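You operate a simulated robot arm through the tools that you are given. There is no shell and no other tool.

You are at the controls of a simulated robot arm. One attempt, no reset.

Task
Toast both slices golden on mark 2.
Fine: one slice a slot, dial first, lever down; wait till they pop; the slots reach 150 C, keep out of them.

It is judged by the outcome, as a careful person would: the job done as asked, and still so three seconds after it is handed in. It fails if anything else is knocked over, pushed out of place, dropped, spilled or broken.

Robot
A 6-joint arm with a two-finger parallel gripper, fixed in place. Base frame: the origin is at the foot of the arm, x ahead of it, y to its left, z up; the work surface is at about z = 910. Units: mm, rad, N and s.
With the tool pointing down near the work surface it reaches from about 240 to 660 mm from the base axis. Its first joint turns from -1.152 to 1.152 rad. Payload 2.9 kg.
The TCP is the grasp point between the finger pads, 30 mm short of the fingertips. In the tool frame z runs along the fingers and y along their closing line. Largest opening 110 mm; finger width 20, thickness 10; the body of the gripper, 48 by 112 mm, starts 55 mm behind the TCP.
Orientation is that of the tool frame in the base frame, as a unit quaternion [w, x, y, z]. With the fingers straight down and closing along the base's y, the tool's x points along the base's -x, its y along +y and its z along -z.

Tools
- The arm moves only by the tool send_rows. Its argument "increments" is a list of rows, each a list of 7 numbers: the turn, a rotation vector about the base's x, y, z in rad, then the shift along the base's x, y, z in mm, then the closure, from 0 (fully open) to 1 (shut). In form: [[ax, ay, az, tx, ty, tz, gripper], ...]. A call has 1 to 20 rows; each row is the pose to reach, as a shift and turn from the pose commanded when the call began. A row lasts 0.2 s, in which the tool goes at most 50 mm and 0.15 rad; a call with a longer step from one row to the next is refused whole, and so is a gripper value outside its range. Where a pose cannot be reached the arm comes as near as it can. A force on the tool above 40 N (or 10 N above the force at the start of the call, whichever is more), or a blocked arm, ends the call early, and 0.2 s more pass. Each finger travels about 108 mm/s and halts on what it meets, pressing with about 20 N; the grip force reading is that of the motor and also rises with nothing between the fingers. The clock runs only during rows and for 0.2 s after the last one: add rows that repeat a pose to give the fingers time. The reply holds the time, the measured pose of the TCP, the force on the tool along the base axes, the opening and the grip force, in the units named above and with some noise, with the torque about the TCP (base axes, N m) and any sound that the robot's microphone picked up.
- Cameras (640 x 400 px; columns grow to the right, rows downward): "scene" is fixed at [97, 451, 1395]; the picture's right is [-0.54, -0.84, 0.00], its down [-0.38, 0.24, -0.89] and it looks along [0.75, -0.48, -0.45] (base axes); focal length 214 px, centre (320, 200). "wrist" rides on the gripper at [72, 17, -103] in the tool frame; the picture's right is [-0.23, 0.97, 0.00], its down [-0.76, -0.18, -0.62] and it looks along [-0.61, -0.14, 0.78] (tool axes); focal length 222 px, centre (320, 200). There is no depth. A picture from a camera that has moved, and an enlarged one, comes with that camera's place and axes in the base frame and with its lens.
- camera(camera): a new picture of that camera. It takes no simulated time.
- enlarge(camera, box): a new picture of the part [left, top, right, bottom] of that camera's present view, enlarged. It takes no simulated time.
- finish_job(): hands the job in; it is judged then, once.

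Nothing tells you positions but the pictures and the camera data. Unless the task says otherwise, let go and move clear before handing in.

The tools are called after "Emit:" as name(argument=value, ...) on one line, values as JSON. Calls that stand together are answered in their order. send_rows: Moves the arm, as the interface text tells. Its arguments: {"type":"object","properties":{"increments":{"type":"array","items":{"type":"array","items":{"type":"number"}}}},"required":["increments"]} The other tools are called the same way: camera (camera) takes a picture; enlarge (camera, box) takes an enlarged picture of a part of a camera's view; finish_job () hands the job in.

At the start:

```text
time: 0.0
position: [195.7, 249.4, 1339.0]
tool_rot: [0.001, -0.001, 1.0, 0.001]
ft_force: [0.2, 0.4, -0.7]
moment: [0.01, -0.03, -0.03]
gripper_width: 110.1
grip_force: 0.1
```

scene: 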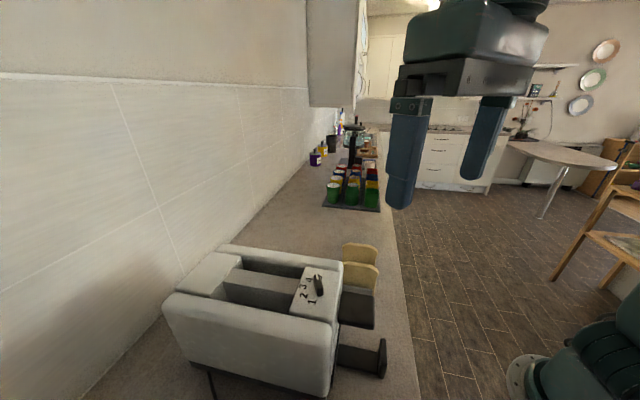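
wrist: 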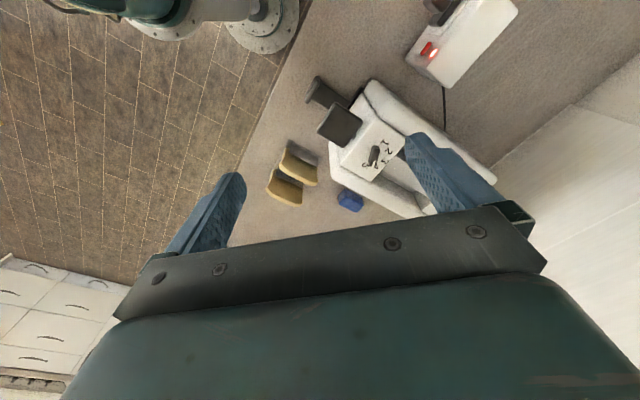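

I see a toaster with two long slots, a numbered dial and a lever on the end facing the arm, and two bread slices standing in a rack or holder beside it. There is also a blue object near the toaster. I'll take closer pictures before moving.

Emit:
enlarge(camera="scene", box=[150, 220, 410, 400])

Emit:
enlarge(camera="wrist", box=[240, 60, 500, 230])

Emit:
enlarge(camera="scene", box=[280, 230, 400, 320])

Emit:
enlarge(camera="wrist", box=[380, 0, 540, 110])

```text
2.22 times, centred on (280, 310) of scene
camera zoom: at [97.0, 451.0, 1395.0], right [-0.54, -0.84, 0.0], down [-0.38, 0.24, -0.89], along [0.75, -0.48, -0.45], focal length 477 px, centre (409, -44)
```

zoom: 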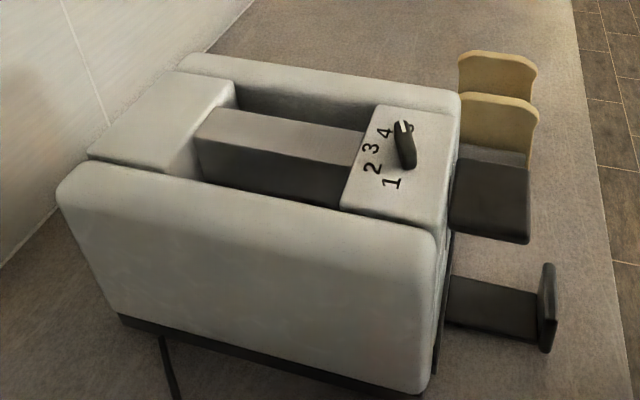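

```text
2.35 times, centred on (370, 145) of wrist
camera zoom: at [124.1, 264.3, 1441.4], right [0.23, 0.97, 0.0], down [0.76, -0.18, 0.62], along [0.61, -0.14, -0.78], focal length 523 px, centre (202, 329)
```

zoom: 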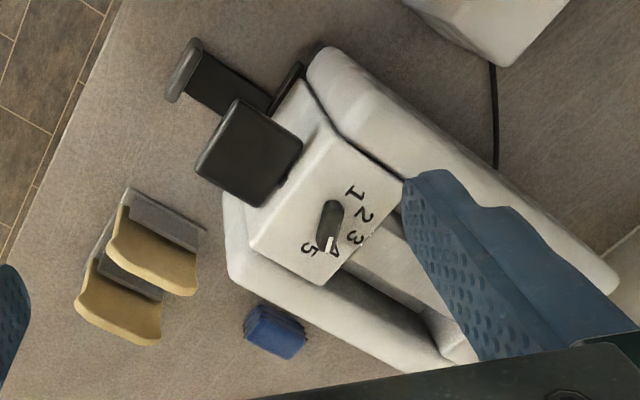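

```text
4.44 times, centred on (340, 275) of scene
camera zoom: at [97.0, 451.0, 1395.0], right [-0.54, -0.84, 0.0], down [-0.38, 0.24, -0.89], along [0.75, -0.48, -0.45], focal length 953 px, centre (231, -133)
```

zoom: 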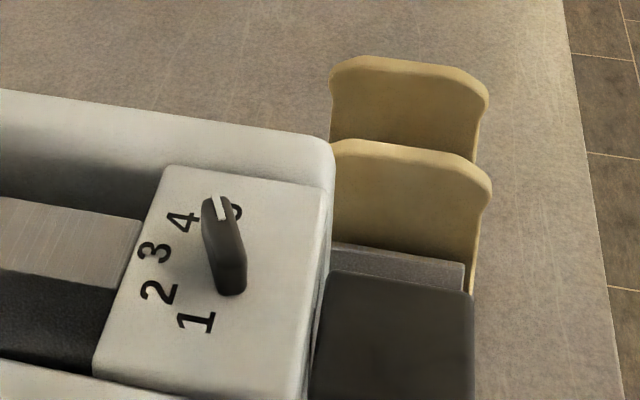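

```text
3.64 times, centred on (460, 55) of wrist
camera zoom: at [124.1, 264.3, 1441.4], right [0.23, 0.97, 0.0], down [0.76, -0.18, 0.62], along [0.61, -0.14, -0.78], focal length 808 px, centre (-189, 727)
```

zoom: 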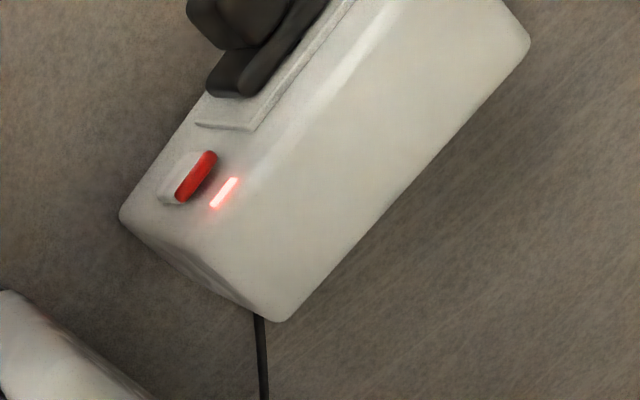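

The toaster's top is at about z = 1100, with its long axis running roughly along (0.6, 0.8). The dial is near (315, 316) and the slices are near (362, 165) and (430, 105). I'll move up high to look at the slices, lever and dial from another angle, turning the fingers to close across the slices.

Emit:
send_rows(increments=[[0, 0, 0.137, 19, -24, -5, 0], [0, 0, 0.274, 38, -48, -10, 0], [0, 0, 0.411, 57, -72, -15, 0], [0, 0, 0.548, 76, -96, -20, 0], [0, 0, 0.685, 95, -120, -25, 0], [0, 0, 0.822, 114, -144, -30, 0], [0, 0, 0.96, 134, -169, -39, 0]])

Emit:
camera(camera="wrist")

Emit:
camera(camera="scene")

```text
time: 1.6
position: [333.5, 78.7, 1301.9]
tool_rot: [0.0, -0.463, 0.887, 0.001]
ft_force: [-0.4, 0.9, -0.1]
moment: [0.02, 0.02, -0.03]
gripper_width: 109.9
grip_force: 0.0
```

```text
taken
camera wrist: at [276.8, 27.7, 1403.7], right [-0.67, 0.74, 0.0], down [0.58, 0.52, 0.62], along [0.46, 0.42, -0.78], focal length 222 px, centre (320, 200)
```

wrist: 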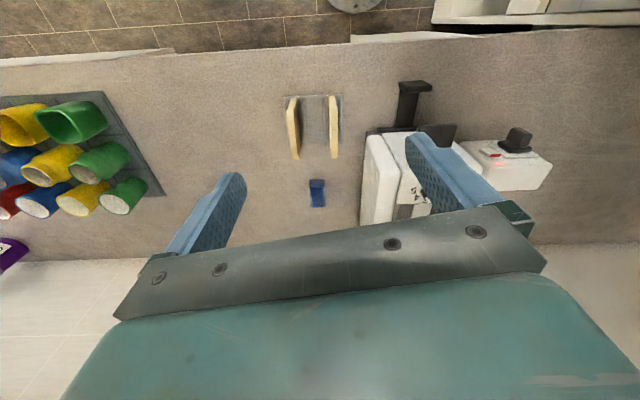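

```text
taken
```

scene: 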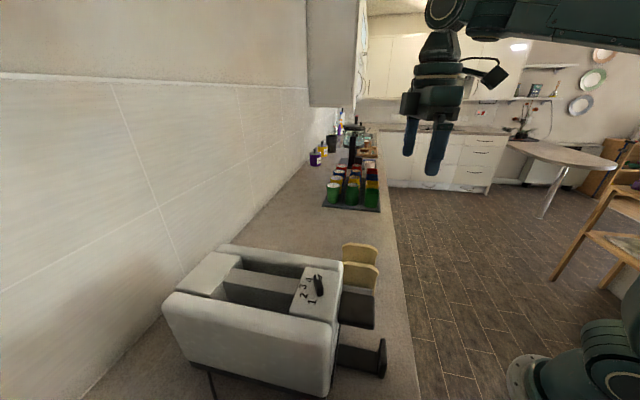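

The fingers now line up well with the counter and slices. I'll enlarge the slices and the toaster to get precise positions.

Emit:
enlarge(camera="wrist", box=[260, 70, 400, 220])

Emit:
enlarge(camera="wrist", box=[350, 60, 560, 230])

```text
2.67 times, centred on (330, 145) of wrist
camera zoom: at [276.8, 27.7, 1403.7], right [-0.67, 0.74, 0.0], down [0.58, 0.52, 0.62], along [0.46, 0.42, -0.78], focal length 592 px, centre (293, 347)
```

zoom: 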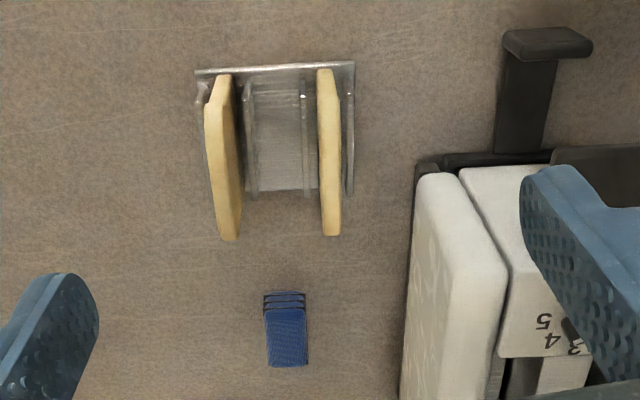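

```text
2.35 times, centred on (455, 145) of wrist
camera zoom: at [276.8, 27.7, 1403.7], right [-0.67, 0.74, 0.0], down [0.58, 0.52, 0.62], along [0.46, 0.42, -0.78], focal length 523 px, centre (2, 329)
```

zoom: 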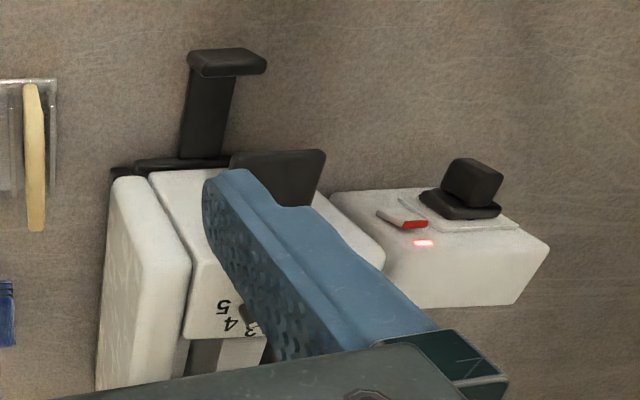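

The big black block at z ≈ 1060 on the toaster's front looks like the lever. The T-bar low down (z ≈ 935-960) looks like a crumb tray handle. Next I'll go above the dial for a close view of its pointer and the slots.

Emit:
send_rows(increments=[[0, 0, 0, -7, 45, 0, 0], [0, 0, 0, -14, 90, 0, 0], [0, 0, 0, -21, 135, -10, 0], [0, 0, 0, -28, 180, -30, 0], [0, 0, 0, -33, 215, -60, 0]])

Emit:
camera(camera="wrist")

Emit:
enlarge(camera="wrist", box=[220, 20, 420, 200])

```text
time: 2.8
position: [298.2, 294.4, 1240.1]
tool_rot: [0.0, -0.462, 0.887, 0.0]
ft_force: [0.1, 0.4, 0.2]
moment: [0.01, -0.02, -0.01]
gripper_width: 110.1
grip_force: 0.2
```

```text
taken
camera wrist: at [242.5, 243.8, 1342.7], right [-0.67, 0.74, 0.0], down [0.58, 0.52, 0.62], along [0.46, 0.42, -0.78], focal length 222 px, centre (320, 200)
```

wrist: 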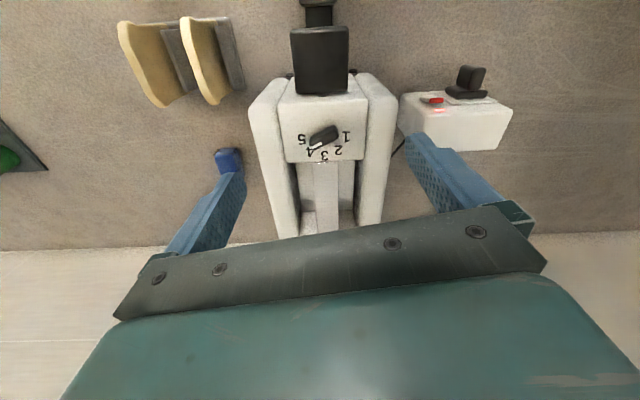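

```text
2.22 times, centred on (320, 110) of wrist
camera zoom: at [242.5, 243.8, 1342.7], right [-0.67, 0.74, 0.0], down [0.58, 0.52, 0.62], along [0.46, 0.42, -0.78], focal length 494 px, centre (320, 400)
```

zoom: 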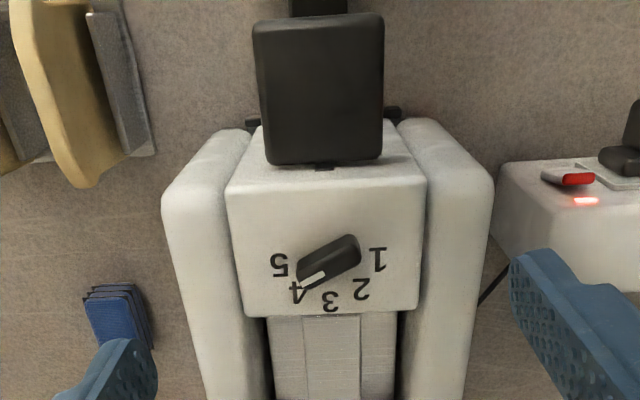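

The panel is at z ≈ 1098, the dial axis is near (315, 316), and the pointer is on 4, along +x. Mark 2 is 90° counter-clockwise, along +y. I'll line up above the knob with the fingers closing along y and partly shut.

Emit:
send_rows(increments=[[0, 0, -0.14, 2, 3, 0, 0.1], [0, 0, -0.28, 5, 6, 0, 0.3], [0, 0, -0.42, 8, 10, -5, 0.5], [0, 0, -0.56, 11, 14, -20, 0.6], [0, 0, -0.7, 13, 17, -35, 0.65], [0, 0, -0.84, 15, 20, -50, 0.65], [0, 0, -0.96, 16, 21, -70, 0.65], [0, 0, -0.96, 16, 21, -80, 0.65]])

Emit:
camera(camera="wrist")

Emit:
enlarge(camera="wrist", box=[260, 90, 380, 190])

Emit:
enlarge(camera="scene", box=[260, 200, 400, 320])

```text
time: 4.6
position: [337.0, 321.8, 1191.0]
tool_rot: [0.006, 0.0, 1.0, -0.021]
ft_force: [-0.6, -0.4, -0.1]
moment: [-0.01, 0.05, -0.03]
gripper_width: 38.8
grip_force: 0.1
out of reach, approached as far as the arm can: row 5, 6, 7, 8
```

```text
taken
camera wrist: at [263.9, 341.5, 1292.9], right [0.23, 0.97, -0.04], down [0.75, -0.15, 0.64], along [0.62, -0.17, -0.77], focal length 222 px, centre (320, 200)
```

wrist: 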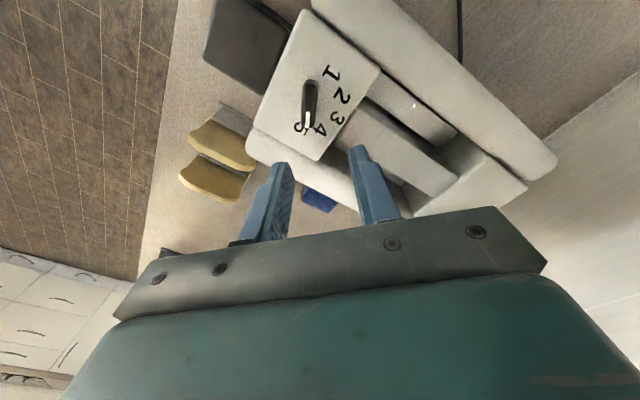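

```text
4.00 times, centred on (320, 140) of wrist
camera zoom: at [263.9, 341.5, 1292.9], right [0.23, 0.97, -0.04], down [0.75, -0.15, 0.64], along [0.62, -0.17, -0.77], focal length 888 px, centre (320, 440)
```

zoom: 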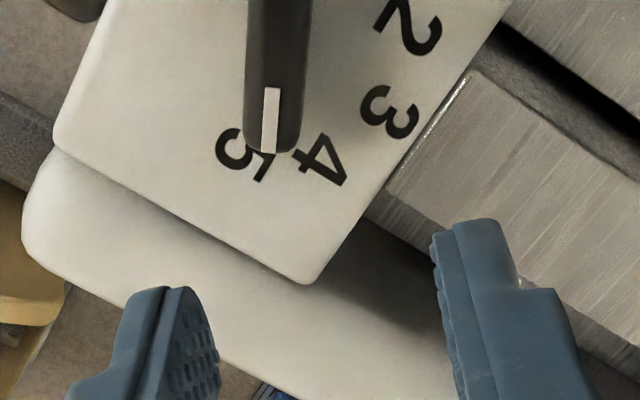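

```text
3.33 times, centred on (330, 260) of scene
camera zoom: at [97.0, 451.0, 1395.0], right [-0.54, -0.84, 0.0], down [-0.38, 0.24, -0.89], along [0.75, -0.48, -0.45], focal length 715 px, centre (287, 0)
```

zoom: 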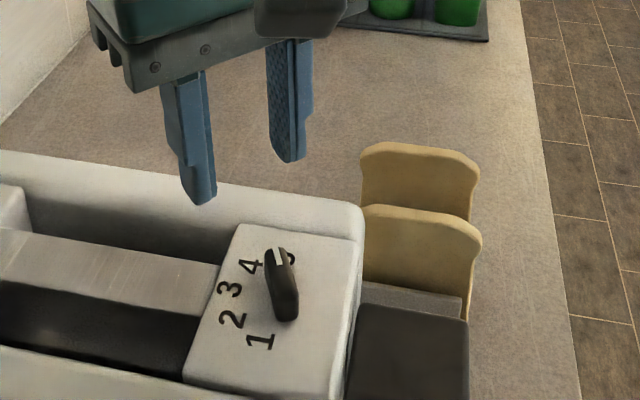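

The arm couldn't reach that pose and stopped near (337, 322, 1191), probably because of a joint limit at that yaw. I'll turn the tool partly back, hold the height, and see which yaw is reachable here.

Emit:
send_rows(increments=[[0, 0, 0.14, 0, 0, 15, 0.65], [0, 0, 0.28, 0, 0, 25, 0.65], [0, 0, 0.42, 0, 0, 25, 0.65], [0, 0, 0.42, 0, 0, 25, 0.65]])

```text
time: 5.6
position: [319.9, 322.9, 1200.6]
tool_rot: [-0.002, -0.21, 0.978, 0.0]
ft_force: [-0.4, 0.8, -0.3]
moment: [-0.01, -0.03, 0.03]
gripper_width: 38.5
grip_force: 0.0
out of reach, approached as far as the arm can: row 1, 2, 3, 4
```

The yaw was met, but the position is still slightly off. I'll turn further, back to the yaw that worked earlier, and see whether the position is reached.

Emit:
send_rows(increments=[[0, 0, 0.14, 0, 0, 0, 0.65], [0, 0, 0.28, 0, 0, 0, 0.65], [0, 0, 0.36, 0, 0, 0, 0.65], [0, 0, 0.36, 0, 0, 0, 0.65]])

```text
time: 6.6
position: [319.3, 322.9, 1200.8]
tool_rot: [-0.002, -0.382, 0.924, 0.0]
ft_force: [1.2, -0.2, 0.6]
moment: [0.0, -0.04, 0.03]
gripper_width: 38.9
grip_force: 0.0
out of reach, approached as far as the arm can: row 1, 2, 3, 4
```

The position limit doesn't depend on yaw. I'll raise and step down to find where reach is lost.

Emit:
send_rows(increments=[[0, 0, 0, 0, 0, 30, 0.65], [0, 0, 0, 0, 0, 60, 0.65], [0, 0, 0, 0, 0, 60, 0.65]])

Emit:
camera(camera="scene")

```text
time: 7.4
position: [316.6, 309.9, 1243.5]
tool_rot: [-0.001, -0.329, 0.944, 0.003]
ft_force: [-2.2, 1.9, -1.1]
moment: [-0.18, -0.11, 0.05]
gripper_width: 38.6
grip_force: 0.1
out of reach, approached as far as the arm can: row 2
```

```text
taken
```

scene: 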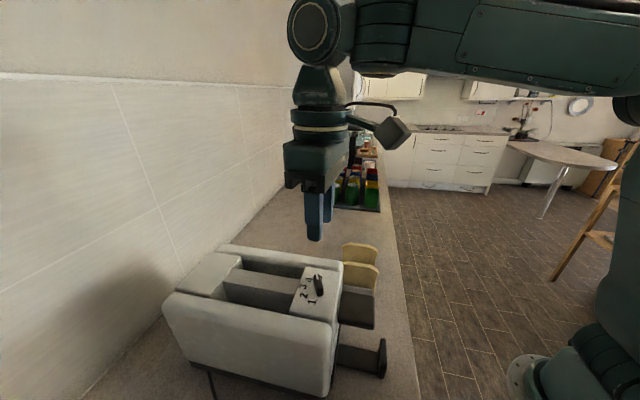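

Emit:
send_rows(increments=[[0, 0, 0, 0, 0, 0, 0.65], [0, 0, 0, 0, 0, 0, 0.65]])

```text
time: 8.0
position: [312.2, 314.0, 1246.3]
tool_rot: [-0.001, -0.38, 0.925, 0.001]
ft_force: [0.6, -0.7, -0.3]
moment: [0.01, 0.01, 0.01]
gripper_width: 38.5
grip_force: 0.0
```

It reaches the pose here. Now I'll step down slowly to find the limit.

Emit:
send_rows(increments=[[0, 0, 0, 0, 0, -10, 0.65], [0, 0, 0, 0, 0, -20, 0.65], [0, 0, 0, 0, 0, -30, 0.65], [0, 0, 0, 0, 0, -40, 0.65], [0, 0, 0, 0, 0, -50, 0.65], [0, 0, 0, 0, 0, -60, 0.65], [0, 0, 0, 0, 0, -60, 0.65]])

```text
time: 9.6
position: [313.8, 316.8, 1184.2]
tool_rot: [-0.001, -0.38, 0.925, 0.001]
ft_force: [-0.3, 0.1, 0.4]
moment: [0.04, -0.02, -0.02]
gripper_width: 38.6
grip_force: 0.0
```

Now it reaches z = 1184 without trouble, so the earlier failure came from the yaw. I'll test how far the yaw can go back toward the bar's alignment.

Emit:
send_rows(increments=[[0, 0, -0.1, 0, 0, 0, 0.65], [0, 0, -0.2, 0, 0, 0, 0.65], [0, 0, -0.3, 0, 0, 0, 0.65], [0, 0, -0.4, 0, 0, 0, 0.65], [0, 0, -0.4, 0, 0, 0, 0.65]])

Emit:
enlarge(camera="wrist", box=[250, 70, 390, 190])

```text
time: 10.8
position: [315.8, 316.3, 1184.9]
tool_rot: [0.0, -0.189, 0.982, 0.002]
ft_force: [0.3, -0.2, 0.8]
moment: [0.02, -0.03, -0.02]
gripper_width: 38.3
grip_force: 0.1
```

```text
3.33 times, centred on (320, 130) of wrist
camera zoom: at [240.9, 303.4, 1287.7], right [-0.15, 0.99, 0.0], down [0.77, 0.11, 0.62], along [0.62, 0.1, -0.78], focal length 740 px, centre (320, 433)
```

zoom: 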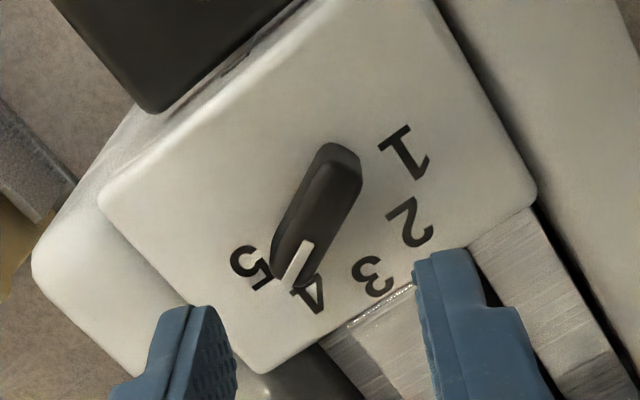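

Emit:
send_rows(increments=[[0, 0, -0.1, 0, 0, 0, 0.65], [0, 0, -0.2, 0, 0, 0, 0.65], [0, 0, -0.3, 0, 0, 0, 0.65], [0, 0, -0.3, 0, 0, 0, 0.65]])

```text
time: 11.8
position: [312.4, 315.7, 1183.9]
tool_rot: [0.0, -0.04, 0.999, 0.002]
ft_force: [0.4, -0.1, 0.4]
moment: [0.01, 0.03, -0.01]
gripper_width: 38.5
grip_force: 0.1
```

Emit:
send_rows(increments=[[0, 0, -0.1, 0, 0, 0, 0.65], [0, 0, -0.2, 0, 0, 0, 0.65], [0, 0, -0.28, 0, 0, 0, 0.65], [0, 0, -0.28, 0, 0, 0, 0.65]])

Emit:
enlarge(camera="wrist", box=[250, 70, 390, 190])

```text
time: 12.8
position: [314.4, 316.4, 1183.9]
tool_rot: [0.0, 0.101, 0.995, 0.002]
ft_force: [0.7, 0.3, 1.1]
moment: [-0.01, 0.01, -0.01]
gripper_width: 38.4
grip_force: 0.0
```

```text
3.33 times, centred on (320, 130) of wrist
camera zoom: at [245.9, 345.4, 1287.7], right [0.42, 0.91, 0.0], down [0.71, -0.33, 0.62], along [0.57, -0.26, -0.78], focal length 740 px, centre (320, 433)
```

zoom: 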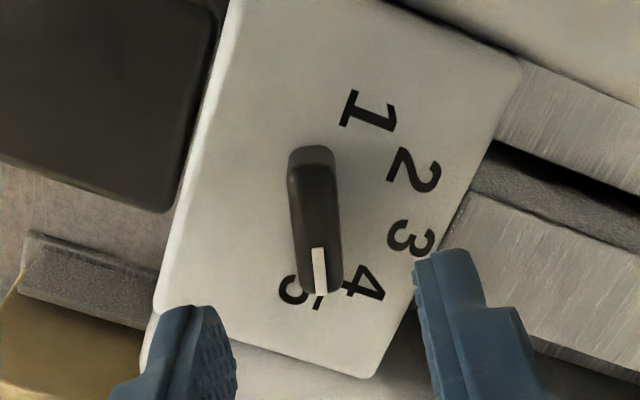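

The gripper is centred over the knob. Before gripping, I'll check at this height that the full turn to yaw +90° is reachable.

Emit:
send_rows(increments=[[0, 0, 0.14, 0, 0, 0, 0.65], [0, 0, 0.28, 0, 0, 0, 0.65], [0, 0, 0.42, 0, 0, 0, 0.65], [0, 0, 0.56, 0, 0, 0, 0.65], [0, 0, 0.7, 0, 0, 0, 0.65], [0, 0, 0.84, 0, 0, 0, 0.65], [0, 0, 0.98, 0, 0, 0, 0.65], [0, 0, 1.12, 0, 0, 0, 0.65], [0, 0, 1.26, 0, 0, 0, 0.65], [0, 0, 1.4, 0, 0, 0, 0.65], [0, 0, 1.54, 0, 0, 0, 0.65], [0, 0, 1.67, 0, 0, 0, 0.65], [0, 0, 1.77, 0, 0, 0, 0.65], [0, 0, 1.77, 0, 0, 0, 0.65]])

Emit:
enlarge(camera="wrist", box=[250, 70, 390, 190])

Emit:
camera(camera="wrist")

```text
time: 15.8
position: [314.9, 316.3, 1184.7]
tool_rot: [0.001, 0.709, -0.706, 0.0]
ft_force: [0.6, 0.3, 0.5]
moment: [-0.02, -0.01, -0.03]
gripper_width: 38.2
grip_force: 0.0
```

```text
3.33 times, centred on (320, 130) of wrist
camera zoom: at [297.4, 242.6, 1287.4], right [-0.97, 0.23, 0.0], down [0.18, 0.76, 0.62], along [0.14, 0.61, -0.78], focal length 740 px, centre (320, 433)
```

zoom: 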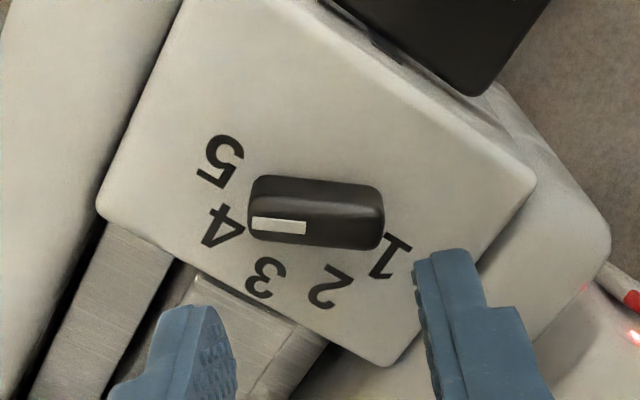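

```text
taken
camera wrist: at [297.4, 242.6, 1287.4], right [-0.97, 0.23, 0.0], down [0.18, 0.76, 0.62], along [0.14, 0.61, -0.78], focal length 222 px, centre (320, 200)
```

wrist: 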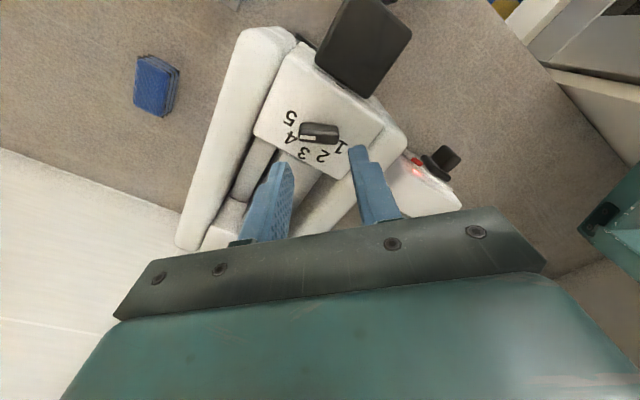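

The full turn is reachable. The pointer measures about -15°, between 4 and 5. I'll rotate back to match the bar.

Emit:
send_rows(increments=[[0, 0, -0.14, 0, 0, 0, 0.65], [0, 0, -0.28, 0, 0, 0, 0.65], [0, 0, -0.42, 0, 0, 0, 0.65], [0, 0, -0.56, 0, 0, 0, 0.65], [0, 0, -0.7, 0, 0, 0, 0.65], [0, 0, -0.84, 0, 0, 0, 0.65], [0, 0, -0.98, 0, 0, 0, 0.65], [0, 0, -1.12, 0, 0, 0, 0.65], [0, 0, -1.26, 0, 0, 0, 0.65], [0, 0, -1.4, 0, 0, 0, 0.65], [0, 0, -1.54, 0, 0, 0, 0.65], [0, 0, -1.68, 0, 0, 0, 0.65], [0, 0, -1.82, 0, 0, 0, 0.65], [0, 0, -1.82, 0, 0, 0, 0.65]])

```text
time: 18.8
position: [313.9, 316.2, 1185.1]
tool_rot: [0.001, 0.125, 0.992, 0.002]
ft_force: [0.2, 1.2, 0.7]
moment: [0.01, -0.02, 0.03]
gripper_width: 38.4
grip_force: 0.0
```

Emit:
send_rows(increments=[[0, 0, 0, 0, 0, -15, 0.65], [0, 0, 0, 0, 0, -28, 0.65], [0, 0, 0, 0, 0, -38, 0.65], [0, 0, 0, 0, 0, -45, 0.65], [0, 0, 0, 0, 0, -50, 0.65], [0, 0, 0, 0, 0, -50, 0.65]])

Emit:
camera(camera="wrist")

Emit:
enlarge(camera="scene", box=[260, 240, 360, 320])

```text
time: 20.2
position: [314.4, 316.2, 1134.2]
tool_rot: [0.001, 0.125, 0.992, 0.002]
ft_force: [0.1, -0.1, -0.3]
moment: [0.0, -0.03, -0.01]
gripper_width: 38.0
grip_force: 0.0
```

```text
taken
camera wrist: at [246.8, 348.7, 1237.9], right [0.46, 0.89, 0.0], down [0.69, -0.36, 0.62], along [0.55, -0.29, -0.78], focal length 222 px, centre (320, 200)
```

wrist: 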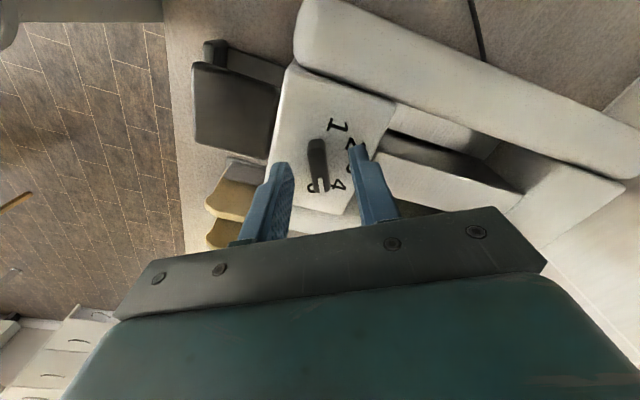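

```text
5.00 times, centred on (310, 280) of scene
camera zoom: at [97.0, 451.0, 1395.0], right [-0.54, -0.84, 0.0], down [-0.38, 0.24, -0.89], along [0.75, -0.48, -0.45], focal length 1072 px, centre (370, -200)
```

zoom: 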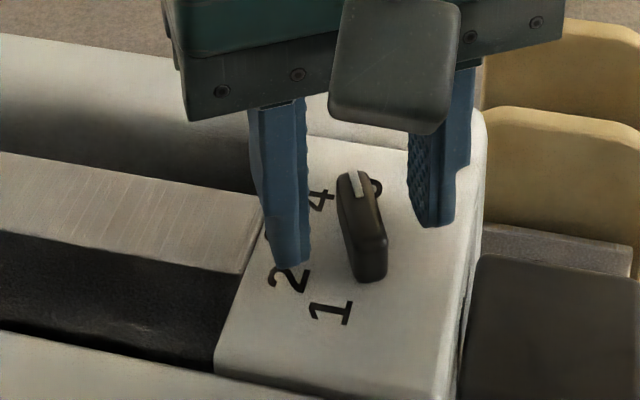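

The fingers straddle the bar evenly, just above the panel. Closing gently on the knob.

Emit:
send_rows(increments=[[0, 0, 0, 0, 0, 0, 0.75], [0, 0, 0, 0, 0, 0, 0.82], [0, 0, 0, 0, 0, 0, 0.88], [0, 0, 0, 0, 0, 0, 0.95], [0, 0, 0, 0, 0, 0, 0.95]])

Emit:
enlarge(camera="scene", box=[260, 240, 360, 320])

```text
time: 21.4
position: [314.1, 314.9, 1134.8]
tool_rot: [0.0, 0.125, 0.992, 0.001]
ft_force: [-0.5, -9.0, 0.3]
moment: [-0.16, 0.37, -0.03]
gripper_width: 11.7
grip_force: 45.0
```

```text
5.00 times, centred on (310, 280) of scene
camera zoom: at [97.0, 450.7, 1395.1], right [-0.54, -0.84, 0.0], down [-0.38, 0.24, -0.89], along [0.75, -0.48, -0.45], focal length 1072 px, centre (370, -200)
```

zoom: 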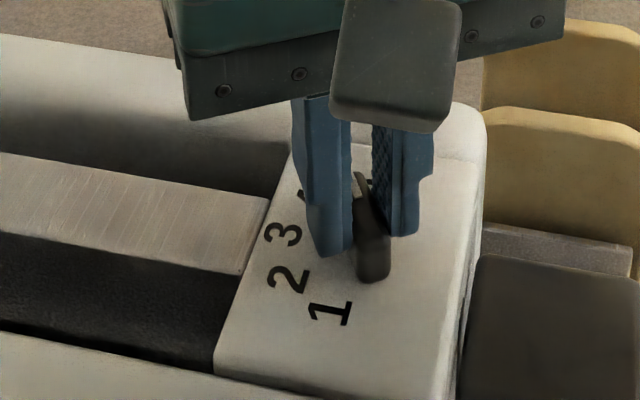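

Emit:
send_rows(increments=[[0, 0, 0, 0, -0.8, 0, 0.91], [0, 0, 0, 0, -1.6, 0, 0.91], [0, 0, 0, 0, -1.6, 0, 0.91]])

```text
time: 22.2
position: [314.0, 315.1, 1135.1]
tool_rot: [0.001, 0.123, 0.992, 0.002]
ft_force: [-5.1, 12.2, 1.1]
moment: [0.38, 1.15, 0.02]
gripper_width: 11.6
grip_force: 45.0
```

Emit:
send_rows(increments=[[0, 0, 0, -0.2, 0.9, 0, 0.9], [0, 0, 0, -0.4, 0.9, 0, 0.9], [0, 0, 0, -0.4, 0.9, 0, 0.9]])

```text
time: 23.0
position: [314.8, 314.1, 1135.1]
tool_rot: [0.0, 0.124, 0.992, 0.002]
ft_force: [2.0, 3.1, -0.2]
moment: [0.04, -0.06, -0.02]
gripper_width: 12.5
grip_force: 1.5
```

The knob is now held snugly with little side force. I'll turn counter-clockwise halfway first and check.

Emit:
send_rows(increments=[[0, 0, 0.1, 0, 0, 0, 0.905], [0, 0, 0.22, 0, 0, 0, 0.905], [0, 0, 0.34, 0, 0, 0, 0.905], [0, 0, 0.46, 0, 0, 0, 0.905], [0, 0, 0.58, 0, 0, 0, 0.905], [0, 0, 0.7, 0, 0, 0, 0.905], [0, 0, 0.82, 0, 0, 0, 0.905], [0, 0, 0.9, 0, 0, 0, 0.905], [0, 0, 0.9, 0, 0, 0, 0.905]])

Emit:
enlarge(camera="scene", box=[260, 240, 360, 320])

Emit:
enlarge(camera="wrist", box=[250, 70, 390, 190])

```text
time: 25.0
position: [314.9, 313.6, 1134.4]
tool_rot: [-0.001, -0.319, 0.948, 0.001]
ft_force: [5.7, -26.7, 7.3]
moment: [-0.14, -0.95, -0.03]
gripper_width: 11.7
grip_force: 44.9
```

```text
5.00 times, centred on (310, 280) of scene
camera zoom: at [97.1, 450.1, 1395.3], right [-0.54, -0.84, 0.0], down [-0.38, 0.24, -0.89], along [0.75, -0.48, -0.45], focal length 1072 px, centre (370, -200)
```

zoom: 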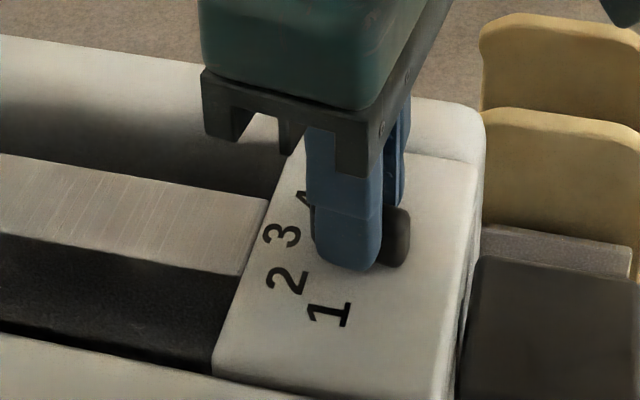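

```text
3.33 times, centred on (320, 130) of wrist
camera zoom: at [246.3, 282.8, 1238.0], right [-0.41, 0.91, 0.0], down [0.72, 0.32, 0.62], along [0.57, 0.26, -0.78], focal length 740 px, centre (320, 433)
```

zoom: 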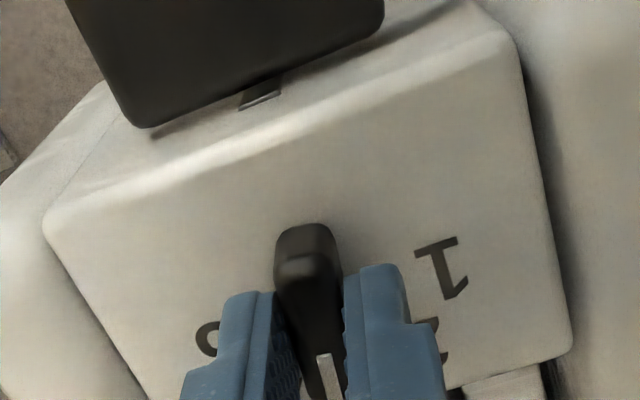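

The knob is turning, but a side force is building up. I'll loosen slightly to relieve it before going on.

Emit:
send_rows(increments=[[0, 0, 0, 0, 0, 0, 0.89], [0, 0, 0, 0, 0, 0, 0.88], [0, 0, 0, 0, 0, 0, 0.88]])

```text
time: 25.8
position: [313.7, 316.1, 1133.3]
tool_rot: [0.0, -0.32, 0.947, 0.002]
ft_force: [2.5, -2.8, -2.1]
moment: [-0.08, -0.06, 0.01]
gripper_width: 15.5
grip_force: 1.8
```

Emit:
send_rows(increments=[[0, 0, 0, 1.2, -0.3, 0, 0.88], [0, 0, 0, 2.5, -0.6, 0, 0.89], [0, 0, 0, 2.5, -0.6, 0, 0.9], [0, 0, 0, 2.5, -0.6, 0, 0.9]])

```text
time: 26.8
position: [315.4, 315.9, 1134.1]
tool_rot: [0.0, -0.32, 0.947, 0.003]
ft_force: [0.2, -1.1, 1.5]
moment: [-0.12, -0.11, -0.05]
gripper_width: 11.9
grip_force: 9.8
```

Side force is now near zero with the knob gripped. I'll continue turning to +90°, a little past to take up slack.

Emit:
send_rows(increments=[[0, 0, 0.1, 0, 0, 0, 0.9], [0, 0, 0.2, 0, 0, 0, 0.9], [0, 0, 0.3, 0, 0, 0, 0.9], [0, 0, 0.4, 0, 0, 0, 0.9], [0, 0, 0.5, 0, 0, 0, 0.9], [0, 0, 0.6, 0, 0, 0, 0.9], [0, 0, 0.7, 0, 0, 0, 0.9], [0, 0, 0.8, 0, 0, 0, 0.9], [0, 0, 0.9, 0, 0, 0, 0.9], [0, 0, 0.94, 0, 0, 0, 0.9], [0, 0, 0.94, 0, 0, 0, 0.9]])

Emit:
enlarge(camera="scene", box=[260, 240, 360, 320])

Emit:
enlarge(camera="wrist", box=[250, 70, 390, 190])

```text
time: 29.2
position: [317.0, 314.3, 1133.6]
tool_rot: [0.001, 0.715, -0.7, -0.002]
ft_force: [-8.6, 3.0, -0.4]
moment: [0.1, 0.16, -0.01]
gripper_width: 14.9
grip_force: 3.4
```

```text
5.00 times, centred on (310, 280) of scene
camera zoom: at [96.8, 451.1, 1395.0], right [-0.54, -0.84, 0.0], down [-0.38, 0.24, -0.89], along [0.75, -0.48, -0.45], focal length 1072 px, centre (370, -200)
```

zoom: 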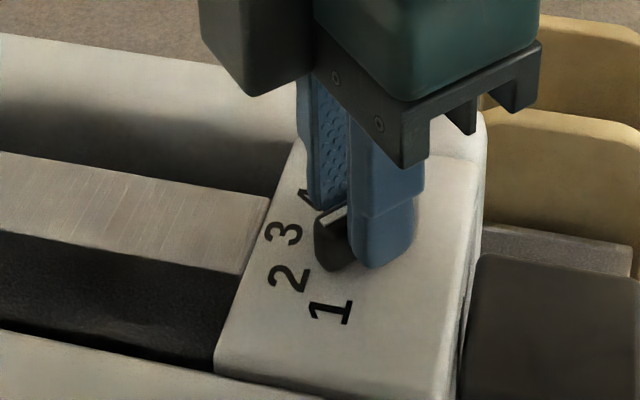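

```text
3.33 times, centred on (320, 130) of wrist
camera zoom: at [300.8, 240.7, 1237.1], right [-0.98, 0.21, 0.0], down [0.16, 0.77, 0.62], along [0.13, 0.61, -0.78], focal length 740 px, centre (320, 433)
```

zoom: 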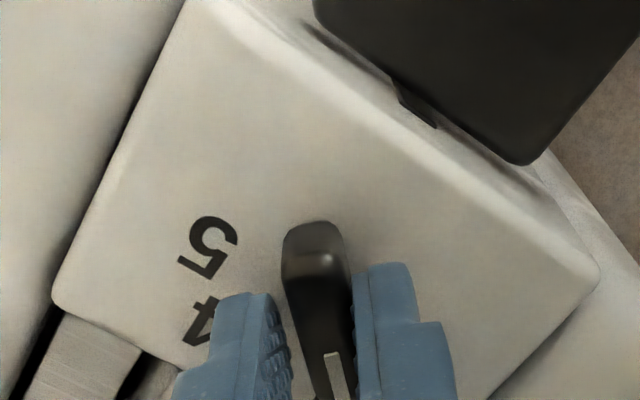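

The pointer now looks close to 2. I'll open, lift off and check it.

Emit:
send_rows(increments=[[0, 0, 0, 0, 0, 0, 0.85], [0, 0, 0, 0, 0, 0, 0.75], [0, 0, 0, 0, 0, 0, 0.65], [0, 0, 0, 0, 0, 15, 0.65], [0, 0, 0, 0, 0, 35, 0.65], [0, 0, 0, 0, 0, 55, 0.65], [0, 0, 0, 0, 0, 55, 0.65]])

Emit:
enlarge(camera="scene", box=[260, 240, 360, 320])

Emit:
enlarge(camera="wrist", box=[250, 70, 390, 190])

```text
time: 30.8
position: [317.3, 313.6, 1188.6]
tool_rot: [0.001, 0.714, -0.7, -0.001]
ft_force: [-1.0, 0.0, -0.3]
moment: [-0.02, -0.03, 0.01]
gripper_width: 38.2
grip_force: 0.0
```

```text
5.00 times, centred on (310, 280) of scene
camera zoom: at [97.0, 451.0, 1395.0], right [-0.54, -0.84, 0.0], down [-0.38, 0.24, -0.89], along [0.75, -0.48, -0.45], focal length 1072 px, centre (370, -200)
```

zoom: 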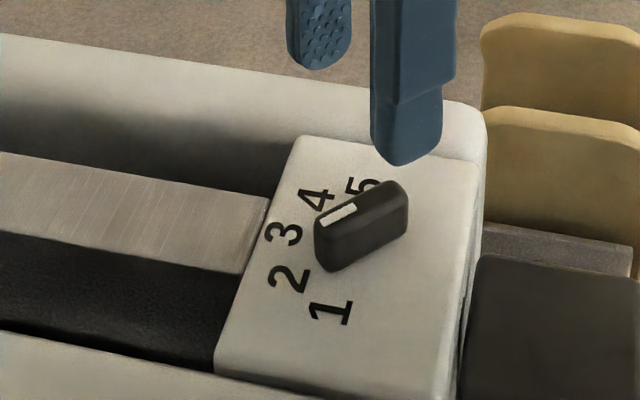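

```text
3.33 times, centred on (320, 130) of wrist
camera zoom: at [300.7, 240.0, 1291.4], right [-0.98, 0.21, 0.0], down [0.16, 0.76, 0.62], along [0.13, 0.61, -0.78], focal length 740 px, centre (320, 433)
```

zoom: 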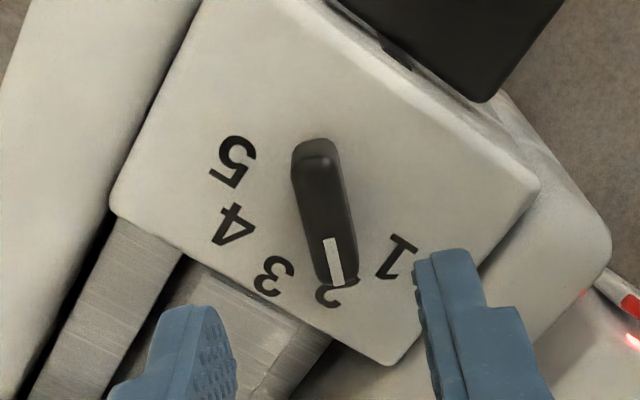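

The dial pointer now reads 2, at about 88-90°, and the toaster hasn't moved. Next I'll go above the slices with the fingers closing along the 135° line to measure them.

Emit:
send_rows(increments=[[0, 0, 0, 0, 0, 40, 0.6], [0, 0, -0.13, 12, -30, 50, 0.5], [0, 0, -0.26, 24, -61, 50, 0.4], [0, 0, -0.39, 36, -92, 50, 0.4], [0, 0, -0.52, 48, -122, 45, 0.4], [0, 0, -0.66, 60, -153, 35, 0.4], [0, 0, -0.8, 68, -180, 25, 0.4], [0, 0, -0.8, 68, -180, 25, 0.4]])

Emit:
camera(camera="wrist")

Emit:
enlarge(camera="wrist", box=[200, 20, 440, 200])

Emit:
enlarge(camera="scene", box=[320, 220, 420, 300])

```text
time: 32.6
position: [395.9, 129.2, 1222.1]
tool_rot: [-0.006, -0.384, 0.923, -0.006]
ft_force: [0.2, -0.5, 0.6]
moment: [-0.01, -0.02, 0.01]
gripper_width: 66.3
grip_force: 0.1
out of reach, approached as far as the arm can: row 7, 8
```

```text
taken
camera wrist: at [333.7, 91.3, 1326.9], right [-0.53, 0.85, -0.01], down [0.67, 0.43, 0.61], along [0.52, 0.32, -0.79], focal length 222 px, centre (320, 200)
```

wrist: 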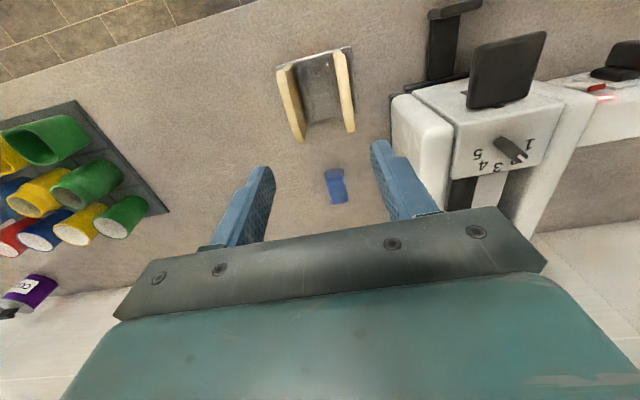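

```text
2.22 times, centred on (320, 110) of wrist
camera zoom: at [333.7, 91.3, 1326.9], right [-0.53, 0.85, -0.01], down [0.67, 0.43, 0.61], along [0.52, 0.32, -0.79], focal length 494 px, centre (320, 400)
```

zoom: 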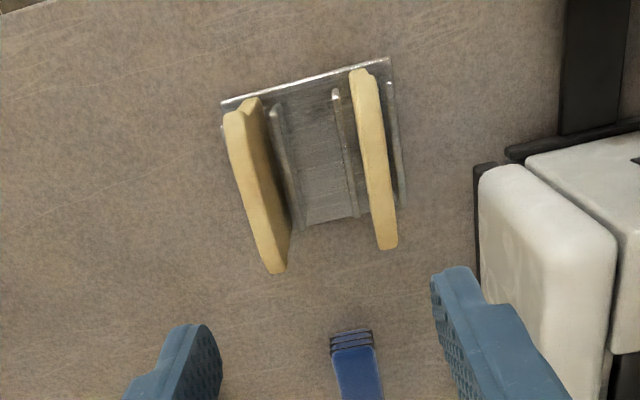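

```text
5.00 times, centred on (370, 260) of scene
camera zoom: at [97.0, 451.0, 1395.0], right [-0.54, -0.84, 0.0], down [-0.38, 0.24, -0.89], along [0.75, -0.48, -0.45], focal length 1072 px, centre (70, -100)
```

zoom: 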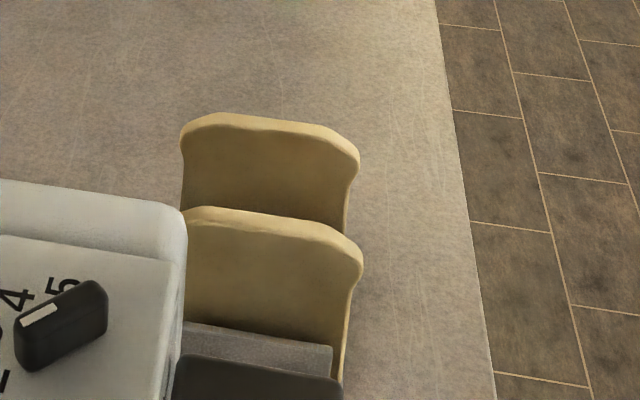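

Slice 1 centres near (374, 153) and slice 2 near (426, 101), with tops at z ≈ 1015-1020; both planes run at 45°. The arm stopped a bit short here, so I'll raise to settle its joint configuration.

Emit:
send_rows(increments=[[0, 0, 0, -4, 7, 20, 0.4], [0, 0, 0, -9, 16, 40, 0.5], [0, 0, 0, -11, 19.5, 50, 0.6], [0, 0, 0, -11, 19.5, 50, 0.6]])

```text
time: 33.6
position: [372.1, 154.1, 1264.5]
tool_rot: [-0.001, -0.384, 0.923, 0.001]
ft_force: [0.0, -0.4, 0.3]
moment: [-0.04, 0.0, -0.01]
gripper_width: 43.9
grip_force: 0.0
out of reach, approached as far as the arm can: row 2
```

Emit:
send_rows(increments=[[0, 0, 0, 0, 0, -30, 0.6], [0, 0, 0, 0, 0, -60, 0.6], [0, 0, 0, 0, 0, -90, 0.6], [0, 0, 0, 0, 0, -120, 0.6], [0, 0, 0, 0, 0, -150, 0.6], [0, 0, 0, 0, 0, -160, 0.6], [0, 0, 0, 0, 0, -160, 0.6]])

Emit:
camera(camera="wrist")

Emit:
enlarge(camera="wrist", box=[230, 20, 410, 200])

Emit:
enlarge(camera="scene", box=[300, 180, 420, 300])

```text
time: 35.2
position: [371.3, 154.2, 1102.6]
tool_rot: [-0.001, -0.385, 0.923, 0.001]
ft_force: [-0.4, 0.8, 0.9]
moment: [0.0, 0.01, -0.01]
gripper_width: 44.0
grip_force: 0.1
```

```text
taken
camera wrist: at [308.8, 112.4, 1206.2], right [-0.53, 0.85, 0.0], down [0.66, 0.41, 0.62], along [0.53, 0.33, -0.78], focal length 222 px, centre (320, 200)
```

wrist: 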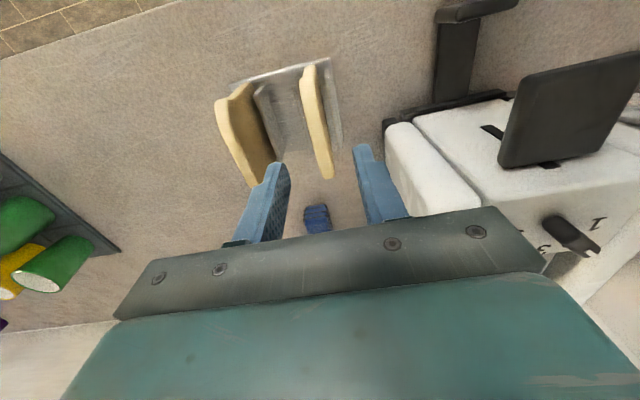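

```text
2.22 times, centred on (320, 110) of wrist
camera zoom: at [308.8, 112.4, 1206.2], right [-0.53, 0.85, 0.0], down [0.66, 0.41, 0.62], along [0.53, 0.33, -0.78], focal length 494 px, centre (320, 400)
```

zoom: 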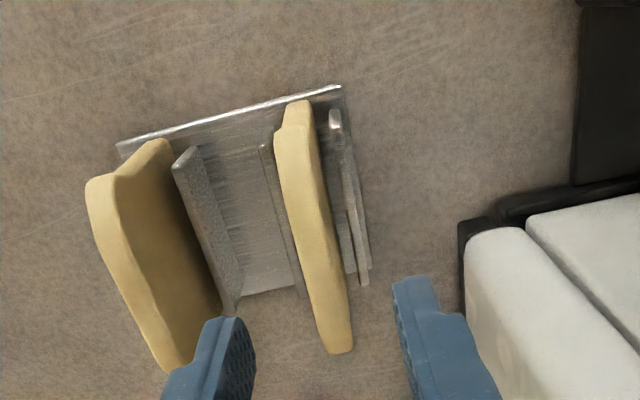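

```text
3.33 times, centred on (360, 240) of scene
camera zoom: at [97.0, 451.0, 1395.0], right [-0.54, -0.84, 0.0], down [-0.38, 0.24, -0.89], along [0.75, -0.48, -0.45], focal length 715 px, centre (187, 67)
```

zoom: 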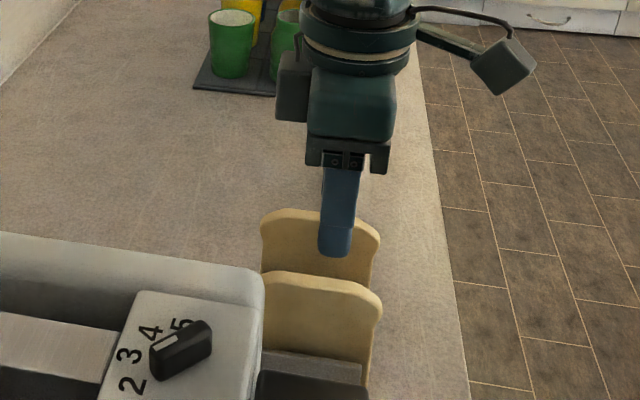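

Slice 1 is centred between the open fingers to within about 1 mm, and its top is at z ≈ 1022. I'll descend so the pads overlap the top 20 mm or so, then check before closing.

Emit:
send_rows(increments=[[0, 0, 0, 0.7, -0.7, -20, 0.6], [0, 0, 0, 0.7, -0.7, -40, 0.6], [0, 0, 0, 0.7, -0.7, -55, 0.6], [0, 0, 0, 0.7, -0.7, -68, 0.6], [0, 0, 0, 0.7, -0.7, -68, 0.6]])

Emit:
enlarge(camera="wrist", box=[230, 20, 410, 200])

Emit:
enlarge(camera="scene", box=[300, 180, 420, 300])

```text
time: 36.4
position: [372.6, 155.4, 1035.3]
tool_rot: [-0.001, -0.385, 0.923, 0.002]
ft_force: [0.3, -0.3, -0.7]
moment: [0.01, -0.01, 0.02]
gripper_width: 44.1
grip_force: 0.0
```

```text
2.22 times, centred on (320, 110) of wrist
camera zoom: at [309.4, 113.3, 1138.4], right [-0.53, 0.85, 0.0], down [0.66, 0.41, 0.62], along [0.53, 0.33, -0.78], focal length 494 px, centre (320, 400)
```

zoom: 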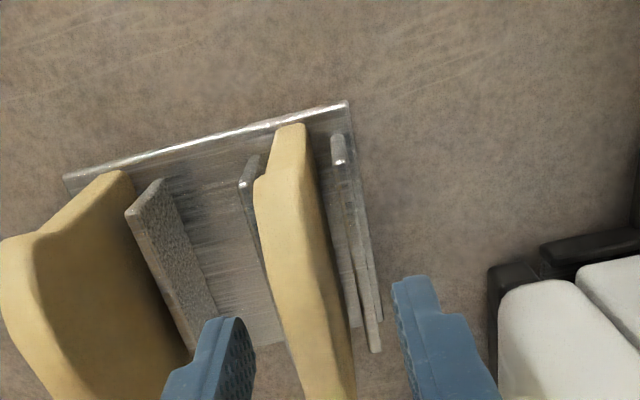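

```text
3.33 times, centred on (360, 240) of scene
camera zoom: at [97.0, 451.0, 1395.0], right [-0.54, -0.84, 0.0], down [-0.38, 0.24, -0.89], along [0.75, -0.48, -0.45], focal length 715 px, centre (187, 67)
```

zoom: 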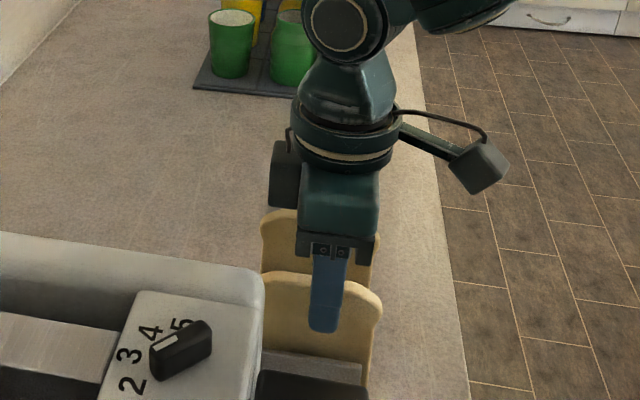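

The pads overlap the slice's top by about 20 mm. Closing on slice 1.

Emit:
send_rows(increments=[[0, 0, 0, 0, 0, 0, 0.7], [0, 0, 0, 0, 0, 0, 0.8], [0, 0, 0, 0, 0, 0, 0.88], [0, 0, 0, 0, 0, 0, 0.95], [0, 0, 0, 0, 0, 0, 0.95]])

Emit:
enlarge(camera="wrist", box=[230, 20, 410, 200])

```text
time: 37.6
position: [373.9, 153.0, 1036.0]
tool_rot: [0.0, -0.385, 0.923, 0.002]
ft_force: [1.2, -0.3, 1.1]
moment: [-0.01, 0.07, -0.03]
gripper_width: 12.0
grip_force: 20.3
```

```text
2.22 times, centred on (320, 110) of wrist
camera zoom: at [309.4, 113.3, 1138.6], right [-0.53, 0.85, 0.0], down [0.66, 0.41, 0.62], along [0.53, 0.33, -0.78], focal length 494 px, centre (320, 400)
```

zoom: 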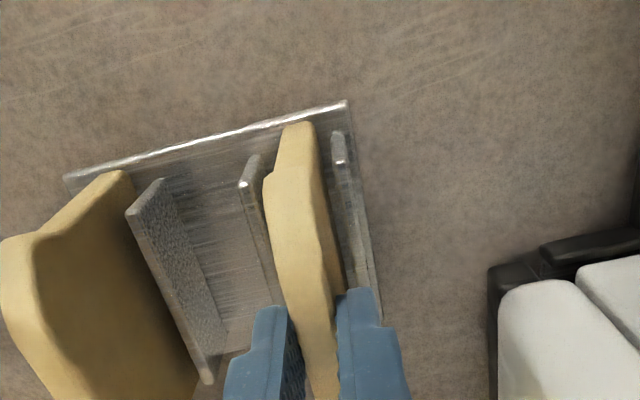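

Slice 1 is gripped (12 mm thick, 20 N). Lifting it straight up.

Emit:
send_rows(increments=[[0, 0, 0, 0, 0, 15, 0.95], [0, 0, 0, 0, 0, 40, 0.95], [0, 0, 0, 0, 0, 70, 0.95], [0, 0, 0, 0, 0, 105, 0.95], [0, 0, 0, 0, 0, 140, 0.95], [0, 0, 0, 0, 0, 175, 0.95], [0, 0, 0, 0, 0, 205, 0.95], [0, 0, 0, 0, 0, 225, 0.95], [0, 0, 0, 0, 0, 225, 0.95]])

Emit:
camera(camera="scene")

Emit:
enlarge(camera="scene", box=[300, 80, 440, 300])

```text
time: 39.6
position: [371.0, 153.9, 1260.5]
tool_rot: [-0.001, -0.385, 0.923, 0.002]
ft_force: [-0.4, -0.1, 0.1]
moment: [0.01, 0.03, 0.03]
gripper_width: 12.2
grip_force: 20.0
```

```text
taken
```

scene: 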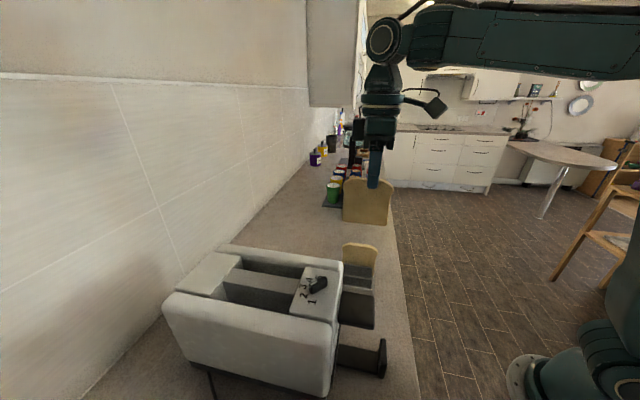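

```text
1.82 times, centred on (370, 190) of scene
camera zoom: at [97.0, 451.0, 1395.0], right [-0.54, -0.84, 0.0], down [-0.38, 0.24, -0.89], along [0.75, -0.48, -0.45], focal length 390 px, centre (229, 218)
```

zoom: 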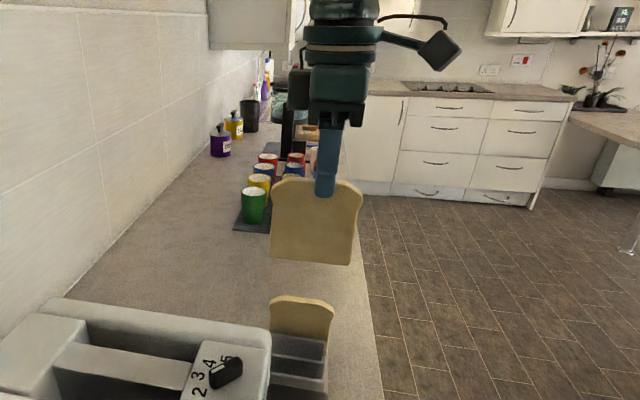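

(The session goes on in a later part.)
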